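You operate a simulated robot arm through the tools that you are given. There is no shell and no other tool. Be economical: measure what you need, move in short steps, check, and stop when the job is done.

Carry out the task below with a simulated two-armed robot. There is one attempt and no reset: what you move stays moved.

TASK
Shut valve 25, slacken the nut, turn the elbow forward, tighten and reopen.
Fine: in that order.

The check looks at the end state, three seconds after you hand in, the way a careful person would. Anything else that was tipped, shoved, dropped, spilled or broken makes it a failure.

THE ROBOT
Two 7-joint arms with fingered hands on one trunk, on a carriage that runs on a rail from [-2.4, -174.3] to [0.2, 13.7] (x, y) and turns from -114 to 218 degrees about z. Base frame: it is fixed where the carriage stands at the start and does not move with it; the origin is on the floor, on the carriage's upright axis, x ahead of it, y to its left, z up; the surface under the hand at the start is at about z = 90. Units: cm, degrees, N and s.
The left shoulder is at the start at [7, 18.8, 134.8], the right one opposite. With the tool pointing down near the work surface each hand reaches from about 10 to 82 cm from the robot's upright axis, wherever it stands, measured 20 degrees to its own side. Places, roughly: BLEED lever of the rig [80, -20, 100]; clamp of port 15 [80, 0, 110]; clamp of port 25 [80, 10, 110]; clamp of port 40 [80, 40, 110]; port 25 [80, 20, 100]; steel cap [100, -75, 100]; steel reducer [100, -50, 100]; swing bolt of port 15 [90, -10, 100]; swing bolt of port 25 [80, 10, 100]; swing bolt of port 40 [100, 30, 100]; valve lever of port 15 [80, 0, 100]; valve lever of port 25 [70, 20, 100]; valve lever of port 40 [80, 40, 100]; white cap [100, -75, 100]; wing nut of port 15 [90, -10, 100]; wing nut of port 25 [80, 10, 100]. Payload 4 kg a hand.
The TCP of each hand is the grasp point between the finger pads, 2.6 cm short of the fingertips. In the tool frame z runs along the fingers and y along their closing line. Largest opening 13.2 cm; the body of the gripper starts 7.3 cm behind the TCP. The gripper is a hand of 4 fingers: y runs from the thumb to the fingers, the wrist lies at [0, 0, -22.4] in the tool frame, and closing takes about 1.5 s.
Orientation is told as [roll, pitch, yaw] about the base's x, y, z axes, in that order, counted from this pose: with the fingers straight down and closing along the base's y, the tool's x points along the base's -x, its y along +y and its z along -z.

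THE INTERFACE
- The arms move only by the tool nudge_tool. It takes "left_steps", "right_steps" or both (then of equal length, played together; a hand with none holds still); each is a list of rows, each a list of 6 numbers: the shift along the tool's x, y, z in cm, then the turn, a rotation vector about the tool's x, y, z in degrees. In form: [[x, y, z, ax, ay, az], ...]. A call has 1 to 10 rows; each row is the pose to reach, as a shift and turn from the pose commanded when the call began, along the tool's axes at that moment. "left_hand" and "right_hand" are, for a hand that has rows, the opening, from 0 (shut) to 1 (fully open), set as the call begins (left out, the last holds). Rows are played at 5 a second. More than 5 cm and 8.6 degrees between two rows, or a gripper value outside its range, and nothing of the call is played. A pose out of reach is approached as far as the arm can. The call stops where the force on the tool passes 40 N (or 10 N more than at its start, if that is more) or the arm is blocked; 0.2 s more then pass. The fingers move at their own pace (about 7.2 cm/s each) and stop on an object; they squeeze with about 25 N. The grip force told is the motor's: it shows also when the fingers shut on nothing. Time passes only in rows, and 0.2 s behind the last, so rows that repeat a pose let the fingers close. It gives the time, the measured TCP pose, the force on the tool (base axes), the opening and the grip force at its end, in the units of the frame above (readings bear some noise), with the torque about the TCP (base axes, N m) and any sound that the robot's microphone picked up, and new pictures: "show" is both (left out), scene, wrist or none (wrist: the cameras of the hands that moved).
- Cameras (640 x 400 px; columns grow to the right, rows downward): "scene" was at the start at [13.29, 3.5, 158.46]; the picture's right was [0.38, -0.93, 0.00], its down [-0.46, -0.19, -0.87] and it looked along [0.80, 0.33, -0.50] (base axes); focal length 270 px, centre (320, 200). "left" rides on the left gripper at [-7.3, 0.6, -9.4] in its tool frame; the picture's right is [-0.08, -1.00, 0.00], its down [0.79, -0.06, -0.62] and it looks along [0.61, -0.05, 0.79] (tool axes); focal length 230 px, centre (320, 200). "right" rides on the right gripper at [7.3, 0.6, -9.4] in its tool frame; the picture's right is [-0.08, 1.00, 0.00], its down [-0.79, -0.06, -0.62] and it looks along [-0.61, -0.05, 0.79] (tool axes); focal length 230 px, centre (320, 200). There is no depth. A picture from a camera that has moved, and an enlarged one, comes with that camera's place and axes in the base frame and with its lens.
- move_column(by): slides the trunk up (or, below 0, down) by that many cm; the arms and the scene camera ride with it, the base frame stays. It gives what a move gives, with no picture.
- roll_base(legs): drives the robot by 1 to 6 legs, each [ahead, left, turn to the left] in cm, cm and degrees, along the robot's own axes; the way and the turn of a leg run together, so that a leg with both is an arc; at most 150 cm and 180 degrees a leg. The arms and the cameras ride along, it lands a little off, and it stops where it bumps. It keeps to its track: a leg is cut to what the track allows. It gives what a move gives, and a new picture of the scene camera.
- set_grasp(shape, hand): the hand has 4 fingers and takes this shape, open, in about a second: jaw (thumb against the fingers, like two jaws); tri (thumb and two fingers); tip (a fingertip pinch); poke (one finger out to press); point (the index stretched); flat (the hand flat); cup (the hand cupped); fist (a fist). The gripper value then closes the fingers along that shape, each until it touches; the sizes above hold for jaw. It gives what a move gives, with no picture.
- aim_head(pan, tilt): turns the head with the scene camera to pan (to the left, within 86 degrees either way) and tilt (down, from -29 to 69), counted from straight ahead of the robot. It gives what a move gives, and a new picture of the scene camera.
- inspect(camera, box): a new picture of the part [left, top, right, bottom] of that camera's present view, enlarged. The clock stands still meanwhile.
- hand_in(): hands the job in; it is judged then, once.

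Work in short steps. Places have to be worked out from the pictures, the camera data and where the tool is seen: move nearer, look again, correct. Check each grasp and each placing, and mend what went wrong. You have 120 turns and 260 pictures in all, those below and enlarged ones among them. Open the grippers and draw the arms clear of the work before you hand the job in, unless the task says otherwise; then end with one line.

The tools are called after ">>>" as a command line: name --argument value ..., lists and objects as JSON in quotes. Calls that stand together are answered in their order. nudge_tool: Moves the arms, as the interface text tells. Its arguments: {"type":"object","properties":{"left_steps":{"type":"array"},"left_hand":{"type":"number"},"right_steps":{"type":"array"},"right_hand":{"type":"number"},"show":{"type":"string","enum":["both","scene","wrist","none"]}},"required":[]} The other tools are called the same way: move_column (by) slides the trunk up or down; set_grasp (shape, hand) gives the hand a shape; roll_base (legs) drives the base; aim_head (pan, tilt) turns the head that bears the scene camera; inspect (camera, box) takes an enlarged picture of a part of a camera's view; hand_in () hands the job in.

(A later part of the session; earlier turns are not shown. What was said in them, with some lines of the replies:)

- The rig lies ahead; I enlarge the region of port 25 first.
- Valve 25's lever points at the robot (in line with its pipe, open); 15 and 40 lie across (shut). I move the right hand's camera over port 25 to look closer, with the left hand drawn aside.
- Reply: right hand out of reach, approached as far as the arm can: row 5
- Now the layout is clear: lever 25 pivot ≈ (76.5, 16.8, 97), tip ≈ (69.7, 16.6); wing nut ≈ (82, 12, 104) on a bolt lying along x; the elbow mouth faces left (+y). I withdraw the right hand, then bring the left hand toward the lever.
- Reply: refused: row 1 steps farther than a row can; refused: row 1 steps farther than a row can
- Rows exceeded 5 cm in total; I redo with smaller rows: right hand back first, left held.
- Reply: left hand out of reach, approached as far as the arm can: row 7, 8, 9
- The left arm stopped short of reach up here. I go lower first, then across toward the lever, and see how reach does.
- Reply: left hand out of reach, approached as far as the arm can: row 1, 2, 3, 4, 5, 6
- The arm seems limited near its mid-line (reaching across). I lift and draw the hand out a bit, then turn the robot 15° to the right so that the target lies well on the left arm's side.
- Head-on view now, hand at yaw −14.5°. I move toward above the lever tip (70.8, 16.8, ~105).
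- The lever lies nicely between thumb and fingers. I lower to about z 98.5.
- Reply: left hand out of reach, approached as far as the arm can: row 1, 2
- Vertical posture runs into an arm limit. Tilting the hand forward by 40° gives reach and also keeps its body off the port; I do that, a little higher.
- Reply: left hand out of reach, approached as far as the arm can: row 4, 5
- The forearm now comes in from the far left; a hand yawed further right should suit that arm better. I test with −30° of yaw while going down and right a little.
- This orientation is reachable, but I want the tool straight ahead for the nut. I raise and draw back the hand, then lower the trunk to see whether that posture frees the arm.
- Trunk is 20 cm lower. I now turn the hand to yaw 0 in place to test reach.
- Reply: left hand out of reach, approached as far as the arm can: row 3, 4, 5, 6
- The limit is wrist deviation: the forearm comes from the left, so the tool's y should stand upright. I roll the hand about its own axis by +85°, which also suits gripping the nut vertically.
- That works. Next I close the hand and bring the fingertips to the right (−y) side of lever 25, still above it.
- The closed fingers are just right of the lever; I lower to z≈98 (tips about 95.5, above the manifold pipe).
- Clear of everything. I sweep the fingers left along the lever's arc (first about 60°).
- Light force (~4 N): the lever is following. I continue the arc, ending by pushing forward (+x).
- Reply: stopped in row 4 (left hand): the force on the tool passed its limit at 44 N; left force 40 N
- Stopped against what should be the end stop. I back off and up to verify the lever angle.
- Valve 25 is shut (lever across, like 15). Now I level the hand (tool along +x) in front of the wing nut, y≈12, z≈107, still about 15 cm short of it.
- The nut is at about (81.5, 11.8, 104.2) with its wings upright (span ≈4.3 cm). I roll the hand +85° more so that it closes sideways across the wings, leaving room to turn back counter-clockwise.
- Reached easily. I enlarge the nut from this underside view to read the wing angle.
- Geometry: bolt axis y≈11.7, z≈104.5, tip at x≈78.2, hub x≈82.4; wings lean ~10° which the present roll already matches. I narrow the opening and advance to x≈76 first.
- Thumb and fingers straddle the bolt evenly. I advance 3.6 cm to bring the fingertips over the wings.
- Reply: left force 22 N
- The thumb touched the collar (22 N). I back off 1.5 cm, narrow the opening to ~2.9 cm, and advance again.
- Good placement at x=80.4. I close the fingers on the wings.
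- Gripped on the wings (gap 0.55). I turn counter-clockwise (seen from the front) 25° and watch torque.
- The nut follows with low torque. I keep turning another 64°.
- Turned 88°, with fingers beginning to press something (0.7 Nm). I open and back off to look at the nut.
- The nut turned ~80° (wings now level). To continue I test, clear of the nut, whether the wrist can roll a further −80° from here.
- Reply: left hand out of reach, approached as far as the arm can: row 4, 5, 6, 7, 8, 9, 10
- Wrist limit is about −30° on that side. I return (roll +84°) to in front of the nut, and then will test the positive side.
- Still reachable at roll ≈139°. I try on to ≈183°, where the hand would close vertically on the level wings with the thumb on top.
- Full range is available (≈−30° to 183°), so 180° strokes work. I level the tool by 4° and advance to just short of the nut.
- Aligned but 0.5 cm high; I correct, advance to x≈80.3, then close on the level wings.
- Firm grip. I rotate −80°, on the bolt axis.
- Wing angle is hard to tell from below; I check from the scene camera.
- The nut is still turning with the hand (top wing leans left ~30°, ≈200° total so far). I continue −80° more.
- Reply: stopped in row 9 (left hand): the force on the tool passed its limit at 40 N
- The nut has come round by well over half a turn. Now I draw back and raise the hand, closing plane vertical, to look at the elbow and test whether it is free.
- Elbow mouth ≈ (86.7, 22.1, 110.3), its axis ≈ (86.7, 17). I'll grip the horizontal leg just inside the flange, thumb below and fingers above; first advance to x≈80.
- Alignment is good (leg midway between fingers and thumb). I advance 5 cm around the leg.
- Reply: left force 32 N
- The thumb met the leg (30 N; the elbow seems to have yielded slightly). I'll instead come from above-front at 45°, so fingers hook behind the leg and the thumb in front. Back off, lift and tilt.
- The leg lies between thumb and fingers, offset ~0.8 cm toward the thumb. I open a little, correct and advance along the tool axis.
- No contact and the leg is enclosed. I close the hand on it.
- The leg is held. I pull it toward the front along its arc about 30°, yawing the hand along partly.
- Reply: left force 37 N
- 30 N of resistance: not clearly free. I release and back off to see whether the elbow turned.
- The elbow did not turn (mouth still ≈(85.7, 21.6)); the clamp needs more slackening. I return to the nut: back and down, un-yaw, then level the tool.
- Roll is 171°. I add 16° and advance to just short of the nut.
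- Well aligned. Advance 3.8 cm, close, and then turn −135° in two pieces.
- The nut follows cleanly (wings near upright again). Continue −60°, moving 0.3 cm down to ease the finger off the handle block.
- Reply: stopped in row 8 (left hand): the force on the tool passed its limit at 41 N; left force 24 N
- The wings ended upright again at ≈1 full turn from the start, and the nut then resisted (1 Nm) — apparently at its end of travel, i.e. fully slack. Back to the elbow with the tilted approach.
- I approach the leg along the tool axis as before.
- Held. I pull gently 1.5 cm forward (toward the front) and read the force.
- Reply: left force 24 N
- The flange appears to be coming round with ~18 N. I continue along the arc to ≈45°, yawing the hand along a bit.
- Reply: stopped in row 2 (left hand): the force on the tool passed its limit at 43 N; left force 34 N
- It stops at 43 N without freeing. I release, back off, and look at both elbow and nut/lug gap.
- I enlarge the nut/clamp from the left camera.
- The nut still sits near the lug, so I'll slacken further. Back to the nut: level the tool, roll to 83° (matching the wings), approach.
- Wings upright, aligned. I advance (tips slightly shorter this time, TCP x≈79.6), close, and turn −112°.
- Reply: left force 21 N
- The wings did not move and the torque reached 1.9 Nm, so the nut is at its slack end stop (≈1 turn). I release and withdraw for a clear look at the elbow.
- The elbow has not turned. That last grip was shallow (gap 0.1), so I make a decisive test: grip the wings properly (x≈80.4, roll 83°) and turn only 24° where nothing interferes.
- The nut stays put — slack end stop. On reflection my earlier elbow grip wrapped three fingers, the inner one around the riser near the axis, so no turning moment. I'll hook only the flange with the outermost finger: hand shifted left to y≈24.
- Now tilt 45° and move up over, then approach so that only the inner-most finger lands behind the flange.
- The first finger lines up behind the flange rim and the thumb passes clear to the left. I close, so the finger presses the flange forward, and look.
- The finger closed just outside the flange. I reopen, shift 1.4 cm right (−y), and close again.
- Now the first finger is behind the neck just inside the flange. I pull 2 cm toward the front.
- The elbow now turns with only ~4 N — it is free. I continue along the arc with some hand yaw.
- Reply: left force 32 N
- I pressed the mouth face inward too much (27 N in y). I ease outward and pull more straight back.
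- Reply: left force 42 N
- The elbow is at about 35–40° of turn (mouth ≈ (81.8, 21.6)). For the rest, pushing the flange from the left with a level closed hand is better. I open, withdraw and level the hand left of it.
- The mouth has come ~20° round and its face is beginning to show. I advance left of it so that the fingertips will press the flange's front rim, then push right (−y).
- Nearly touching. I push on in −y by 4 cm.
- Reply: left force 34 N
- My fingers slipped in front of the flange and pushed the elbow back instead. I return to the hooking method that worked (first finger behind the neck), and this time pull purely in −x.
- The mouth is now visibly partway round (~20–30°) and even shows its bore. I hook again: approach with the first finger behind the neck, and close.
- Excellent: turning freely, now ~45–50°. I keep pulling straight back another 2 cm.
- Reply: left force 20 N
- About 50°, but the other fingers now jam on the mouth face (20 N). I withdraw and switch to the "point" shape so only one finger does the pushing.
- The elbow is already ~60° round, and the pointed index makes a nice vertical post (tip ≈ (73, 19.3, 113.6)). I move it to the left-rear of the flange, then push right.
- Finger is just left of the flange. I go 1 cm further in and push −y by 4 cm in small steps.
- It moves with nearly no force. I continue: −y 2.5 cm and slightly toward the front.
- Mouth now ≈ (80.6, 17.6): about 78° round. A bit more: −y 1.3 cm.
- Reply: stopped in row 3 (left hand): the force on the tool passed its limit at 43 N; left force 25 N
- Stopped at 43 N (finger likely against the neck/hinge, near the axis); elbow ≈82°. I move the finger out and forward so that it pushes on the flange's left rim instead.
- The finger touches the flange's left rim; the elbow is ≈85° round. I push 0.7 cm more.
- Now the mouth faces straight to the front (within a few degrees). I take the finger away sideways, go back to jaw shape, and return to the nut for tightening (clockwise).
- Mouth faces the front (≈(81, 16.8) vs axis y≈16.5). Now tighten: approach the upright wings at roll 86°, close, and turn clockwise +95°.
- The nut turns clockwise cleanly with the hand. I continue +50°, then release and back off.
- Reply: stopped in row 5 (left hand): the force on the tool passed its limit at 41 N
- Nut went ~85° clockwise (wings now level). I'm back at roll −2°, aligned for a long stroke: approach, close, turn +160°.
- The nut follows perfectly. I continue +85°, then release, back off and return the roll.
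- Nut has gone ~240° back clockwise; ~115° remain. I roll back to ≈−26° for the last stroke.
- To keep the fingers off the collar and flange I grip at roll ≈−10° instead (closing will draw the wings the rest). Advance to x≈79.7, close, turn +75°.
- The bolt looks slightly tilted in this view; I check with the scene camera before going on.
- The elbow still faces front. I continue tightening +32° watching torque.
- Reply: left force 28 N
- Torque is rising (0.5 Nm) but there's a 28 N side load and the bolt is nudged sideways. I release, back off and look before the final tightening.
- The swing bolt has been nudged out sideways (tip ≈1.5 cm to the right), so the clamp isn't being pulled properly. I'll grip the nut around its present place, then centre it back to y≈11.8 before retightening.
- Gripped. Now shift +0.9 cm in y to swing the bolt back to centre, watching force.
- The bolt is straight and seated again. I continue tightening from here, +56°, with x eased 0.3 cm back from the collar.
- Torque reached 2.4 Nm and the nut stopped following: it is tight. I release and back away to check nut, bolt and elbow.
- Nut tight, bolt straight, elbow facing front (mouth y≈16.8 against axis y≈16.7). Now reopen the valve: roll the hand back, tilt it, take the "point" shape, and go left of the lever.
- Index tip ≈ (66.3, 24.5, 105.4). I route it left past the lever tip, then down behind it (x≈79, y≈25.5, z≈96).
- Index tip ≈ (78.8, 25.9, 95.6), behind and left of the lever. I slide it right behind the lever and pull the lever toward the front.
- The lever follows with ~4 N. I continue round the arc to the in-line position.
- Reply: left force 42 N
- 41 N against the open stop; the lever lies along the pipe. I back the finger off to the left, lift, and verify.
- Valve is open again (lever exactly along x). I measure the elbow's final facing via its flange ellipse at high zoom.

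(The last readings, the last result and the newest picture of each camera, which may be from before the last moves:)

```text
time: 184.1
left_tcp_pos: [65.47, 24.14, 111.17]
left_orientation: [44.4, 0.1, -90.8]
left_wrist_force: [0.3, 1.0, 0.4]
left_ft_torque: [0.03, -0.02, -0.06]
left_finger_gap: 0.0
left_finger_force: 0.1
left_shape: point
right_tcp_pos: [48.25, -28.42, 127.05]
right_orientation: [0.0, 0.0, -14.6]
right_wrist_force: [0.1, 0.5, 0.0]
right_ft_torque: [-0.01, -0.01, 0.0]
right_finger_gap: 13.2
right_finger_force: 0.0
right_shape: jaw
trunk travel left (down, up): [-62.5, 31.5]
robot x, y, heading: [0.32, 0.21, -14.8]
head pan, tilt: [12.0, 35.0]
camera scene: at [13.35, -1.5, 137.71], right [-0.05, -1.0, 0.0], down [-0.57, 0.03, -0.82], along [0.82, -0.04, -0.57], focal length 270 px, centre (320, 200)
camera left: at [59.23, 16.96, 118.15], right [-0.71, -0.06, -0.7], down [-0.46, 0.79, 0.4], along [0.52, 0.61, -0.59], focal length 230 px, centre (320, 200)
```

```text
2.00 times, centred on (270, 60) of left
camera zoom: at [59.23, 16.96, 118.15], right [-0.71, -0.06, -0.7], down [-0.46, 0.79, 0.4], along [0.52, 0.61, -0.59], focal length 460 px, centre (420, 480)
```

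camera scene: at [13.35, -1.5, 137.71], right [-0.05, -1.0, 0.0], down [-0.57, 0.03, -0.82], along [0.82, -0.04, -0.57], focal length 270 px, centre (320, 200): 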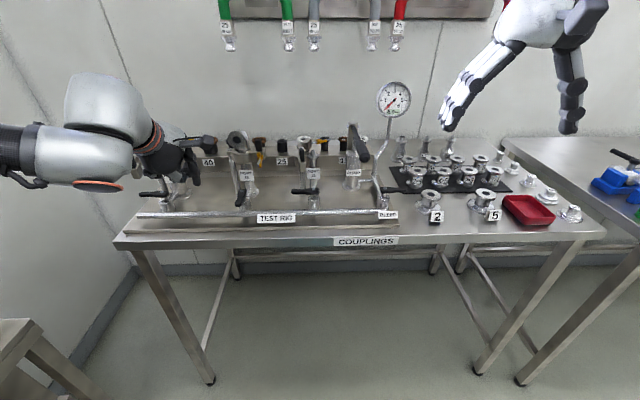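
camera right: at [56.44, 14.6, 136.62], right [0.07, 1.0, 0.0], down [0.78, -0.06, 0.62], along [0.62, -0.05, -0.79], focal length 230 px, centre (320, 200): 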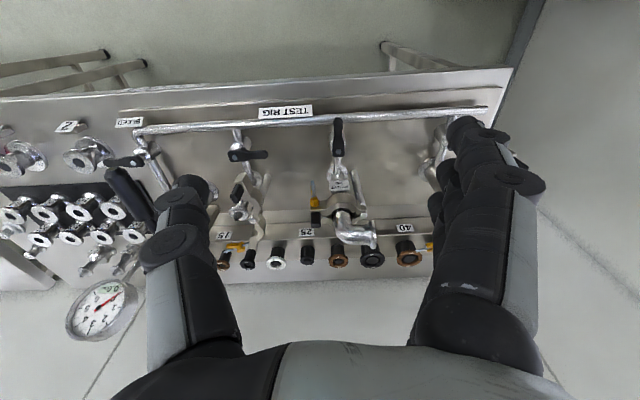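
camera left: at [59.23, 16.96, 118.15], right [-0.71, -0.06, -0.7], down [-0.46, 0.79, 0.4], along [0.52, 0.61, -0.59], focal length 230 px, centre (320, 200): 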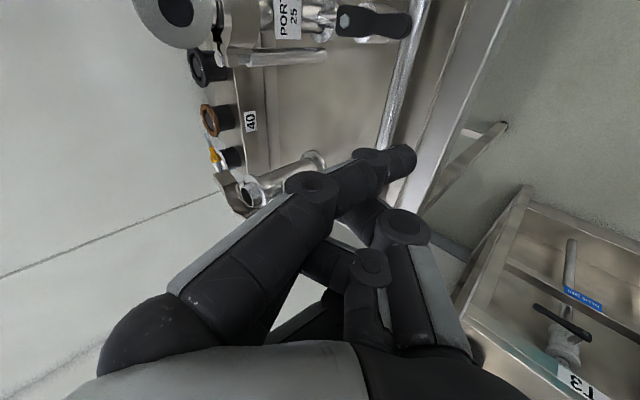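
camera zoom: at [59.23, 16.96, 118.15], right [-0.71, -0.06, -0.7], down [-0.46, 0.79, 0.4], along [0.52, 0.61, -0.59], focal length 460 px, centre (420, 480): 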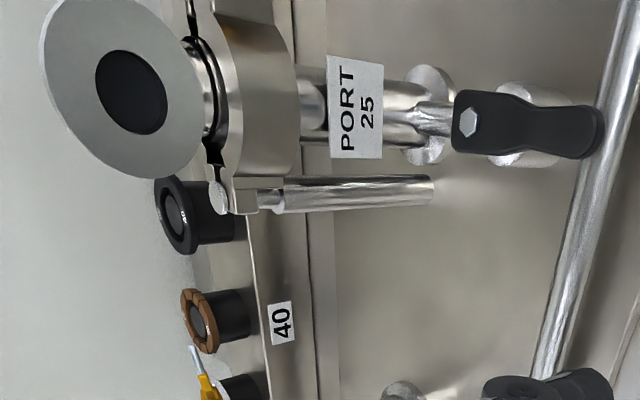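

The ellipse ratio (0.945 measured, 0.942 expected for dead front) confirms the elbow faces straight forward. I draw the left hand clear and open it.

>>> nudge_tool --left_steps '[[0, 0, -4, 0, 0, 0], [1, 0, -8, 0, 0, 0], [2, 0, -12, 0, 0, 0], [3, 0, -15, 0, 0, 0]]' --show "none"

>>> set_grasp --hand "left" --shape "jaw"

>>> nudge_tool --left_steps '[[0, 0, 0, 0, 0, 0], [0, 0, 0, 0, 0, 0]]' --left_hand 1 --show "scene"

>>> inspect --camera "scene" --box '[140, 110, 430, 250]'

```text
time: 185.1
left_tcp_pos: [55.28, 27.16, 121.79]
left_orientation: [44.2, 0.3, -90.9]
left_wrist_force: [-1.6, 0.3, -0.8]
left_ft_torque: [0.0, -0.02, -0.01]
left_finger_gap: 0.0
left_finger_force: 0.0
left_shape: point
right_tcp_pos: [48.22, -28.55, 126.94]
right_orientation: [0.1, -0.1, -14.6]
right_wrist_force: [-0.2, -1.5, -0.1]
right_ft_torque: [0.0, -0.02, 0.02]
right_finger_gap: 13.19
right_finger_force: 0.0
right_shape: jaw
trunk travel left (down, up): [-62.5, 31.5]
robot x, y, heading: [0.15, -0.15, -14.7]
head pan, tilt: [12.0, 35.0]
```

```text
time: 186.0
left_tcp_pos: [55.56, 27.07, 121.68]
left_orientation: [44.2, 0.3, -90.8]
left_wrist_force: [0.8, 0.7, -0.4]
left_ft_torque: [-0.01, 0.0, -0.02]
left_finger_gap: 13.19
left_finger_force: 0.1
left_shape: jaw
right_tcp_pos: [48.29, -28.63, 126.92]
right_orientation: [0.0, 0.0, -14.6]
right_wrist_force: [0.0, -0.1, -0.8]
right_ft_torque: [-0.01, 0.0, -0.01]
right_finger_gap: 13.21
right_finger_force: 0.2
right_shape: jaw
trunk travel left (down, up): [-62.5, 31.5]
robot x, y, heading: [0.29, -0.09, -14.7]
head pan, tilt: [12.0, 35.0]
```

```text
time: 186.6
left_tcp_pos: [55.44, 27.11, 121.65]
left_orientation: [44.2, 0.3, -90.8]
left_wrist_force: [0.3, 0.1, 0.2]
left_ft_torque: [-0.01, 0.0, 0.01]
left_finger_gap: 13.19
left_finger_force: 0.1
left_shape: jaw
right_tcp_pos: [48.39, -28.46, 126.78]
right_orientation: [0.0, 0.0, -14.6]
right_wrist_force: [0.1, -0.5, -0.3]
right_ft_torque: [-0.02, -0.01, 0.0]
right_finger_gap: 13.18
right_finger_force: 0.1
right_shape: jaw
trunk travel left (down, up): [-62.5, 31.5]
robot x, y, heading: [-0.07, 0.16, -14.6]
head pan, tilt: [12.0, 35.0]
camera scene: at [13.53, -1.6, 137.69], right [-0.05, -1.0, 0.0], down [-0.57, 0.03, -0.82], along [0.82, -0.04, -0.57], focal length 270 px, centre (320, 200)
```

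scene: 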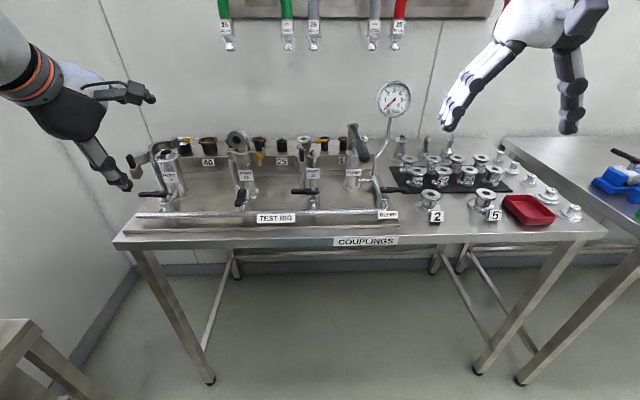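

```text
2.21 times, centred on (285, 180) of scene
camera zoom: at [13.53, -1.6, 137.69], right [-0.05, -1.0, 0.0], down [-0.57, 0.03, -0.82], along [0.82, -0.04, -0.57], focal length 595 px, centre (397, 244)
```

zoom: 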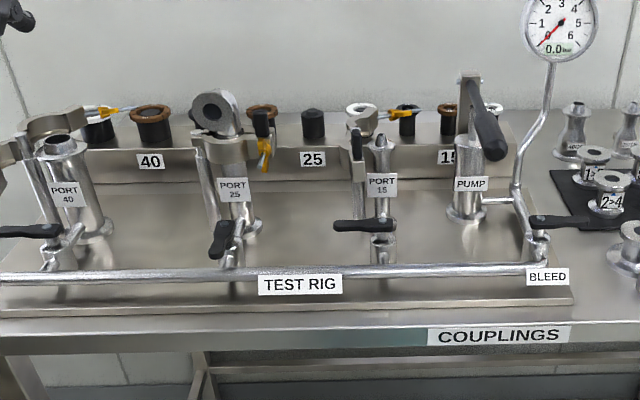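

Everything is in place: valve 25 open, nut tight, elbow facing front, other levers and clamps untouched, hands clear. I hand in.

>>> hand_in

```text
The job is handed in.
```

I shut valve 25, slackened the nut about one turn, turned the elbow to face forward, retightened the nut to about 2.4 Nm and reopened the valve, in that order. I took "forward" to mean toward the front of the rig, where the robot stands. While I was tightening, the swing bolt slipped about 1.5 cm sideways. I put it back straight before the final tightening.
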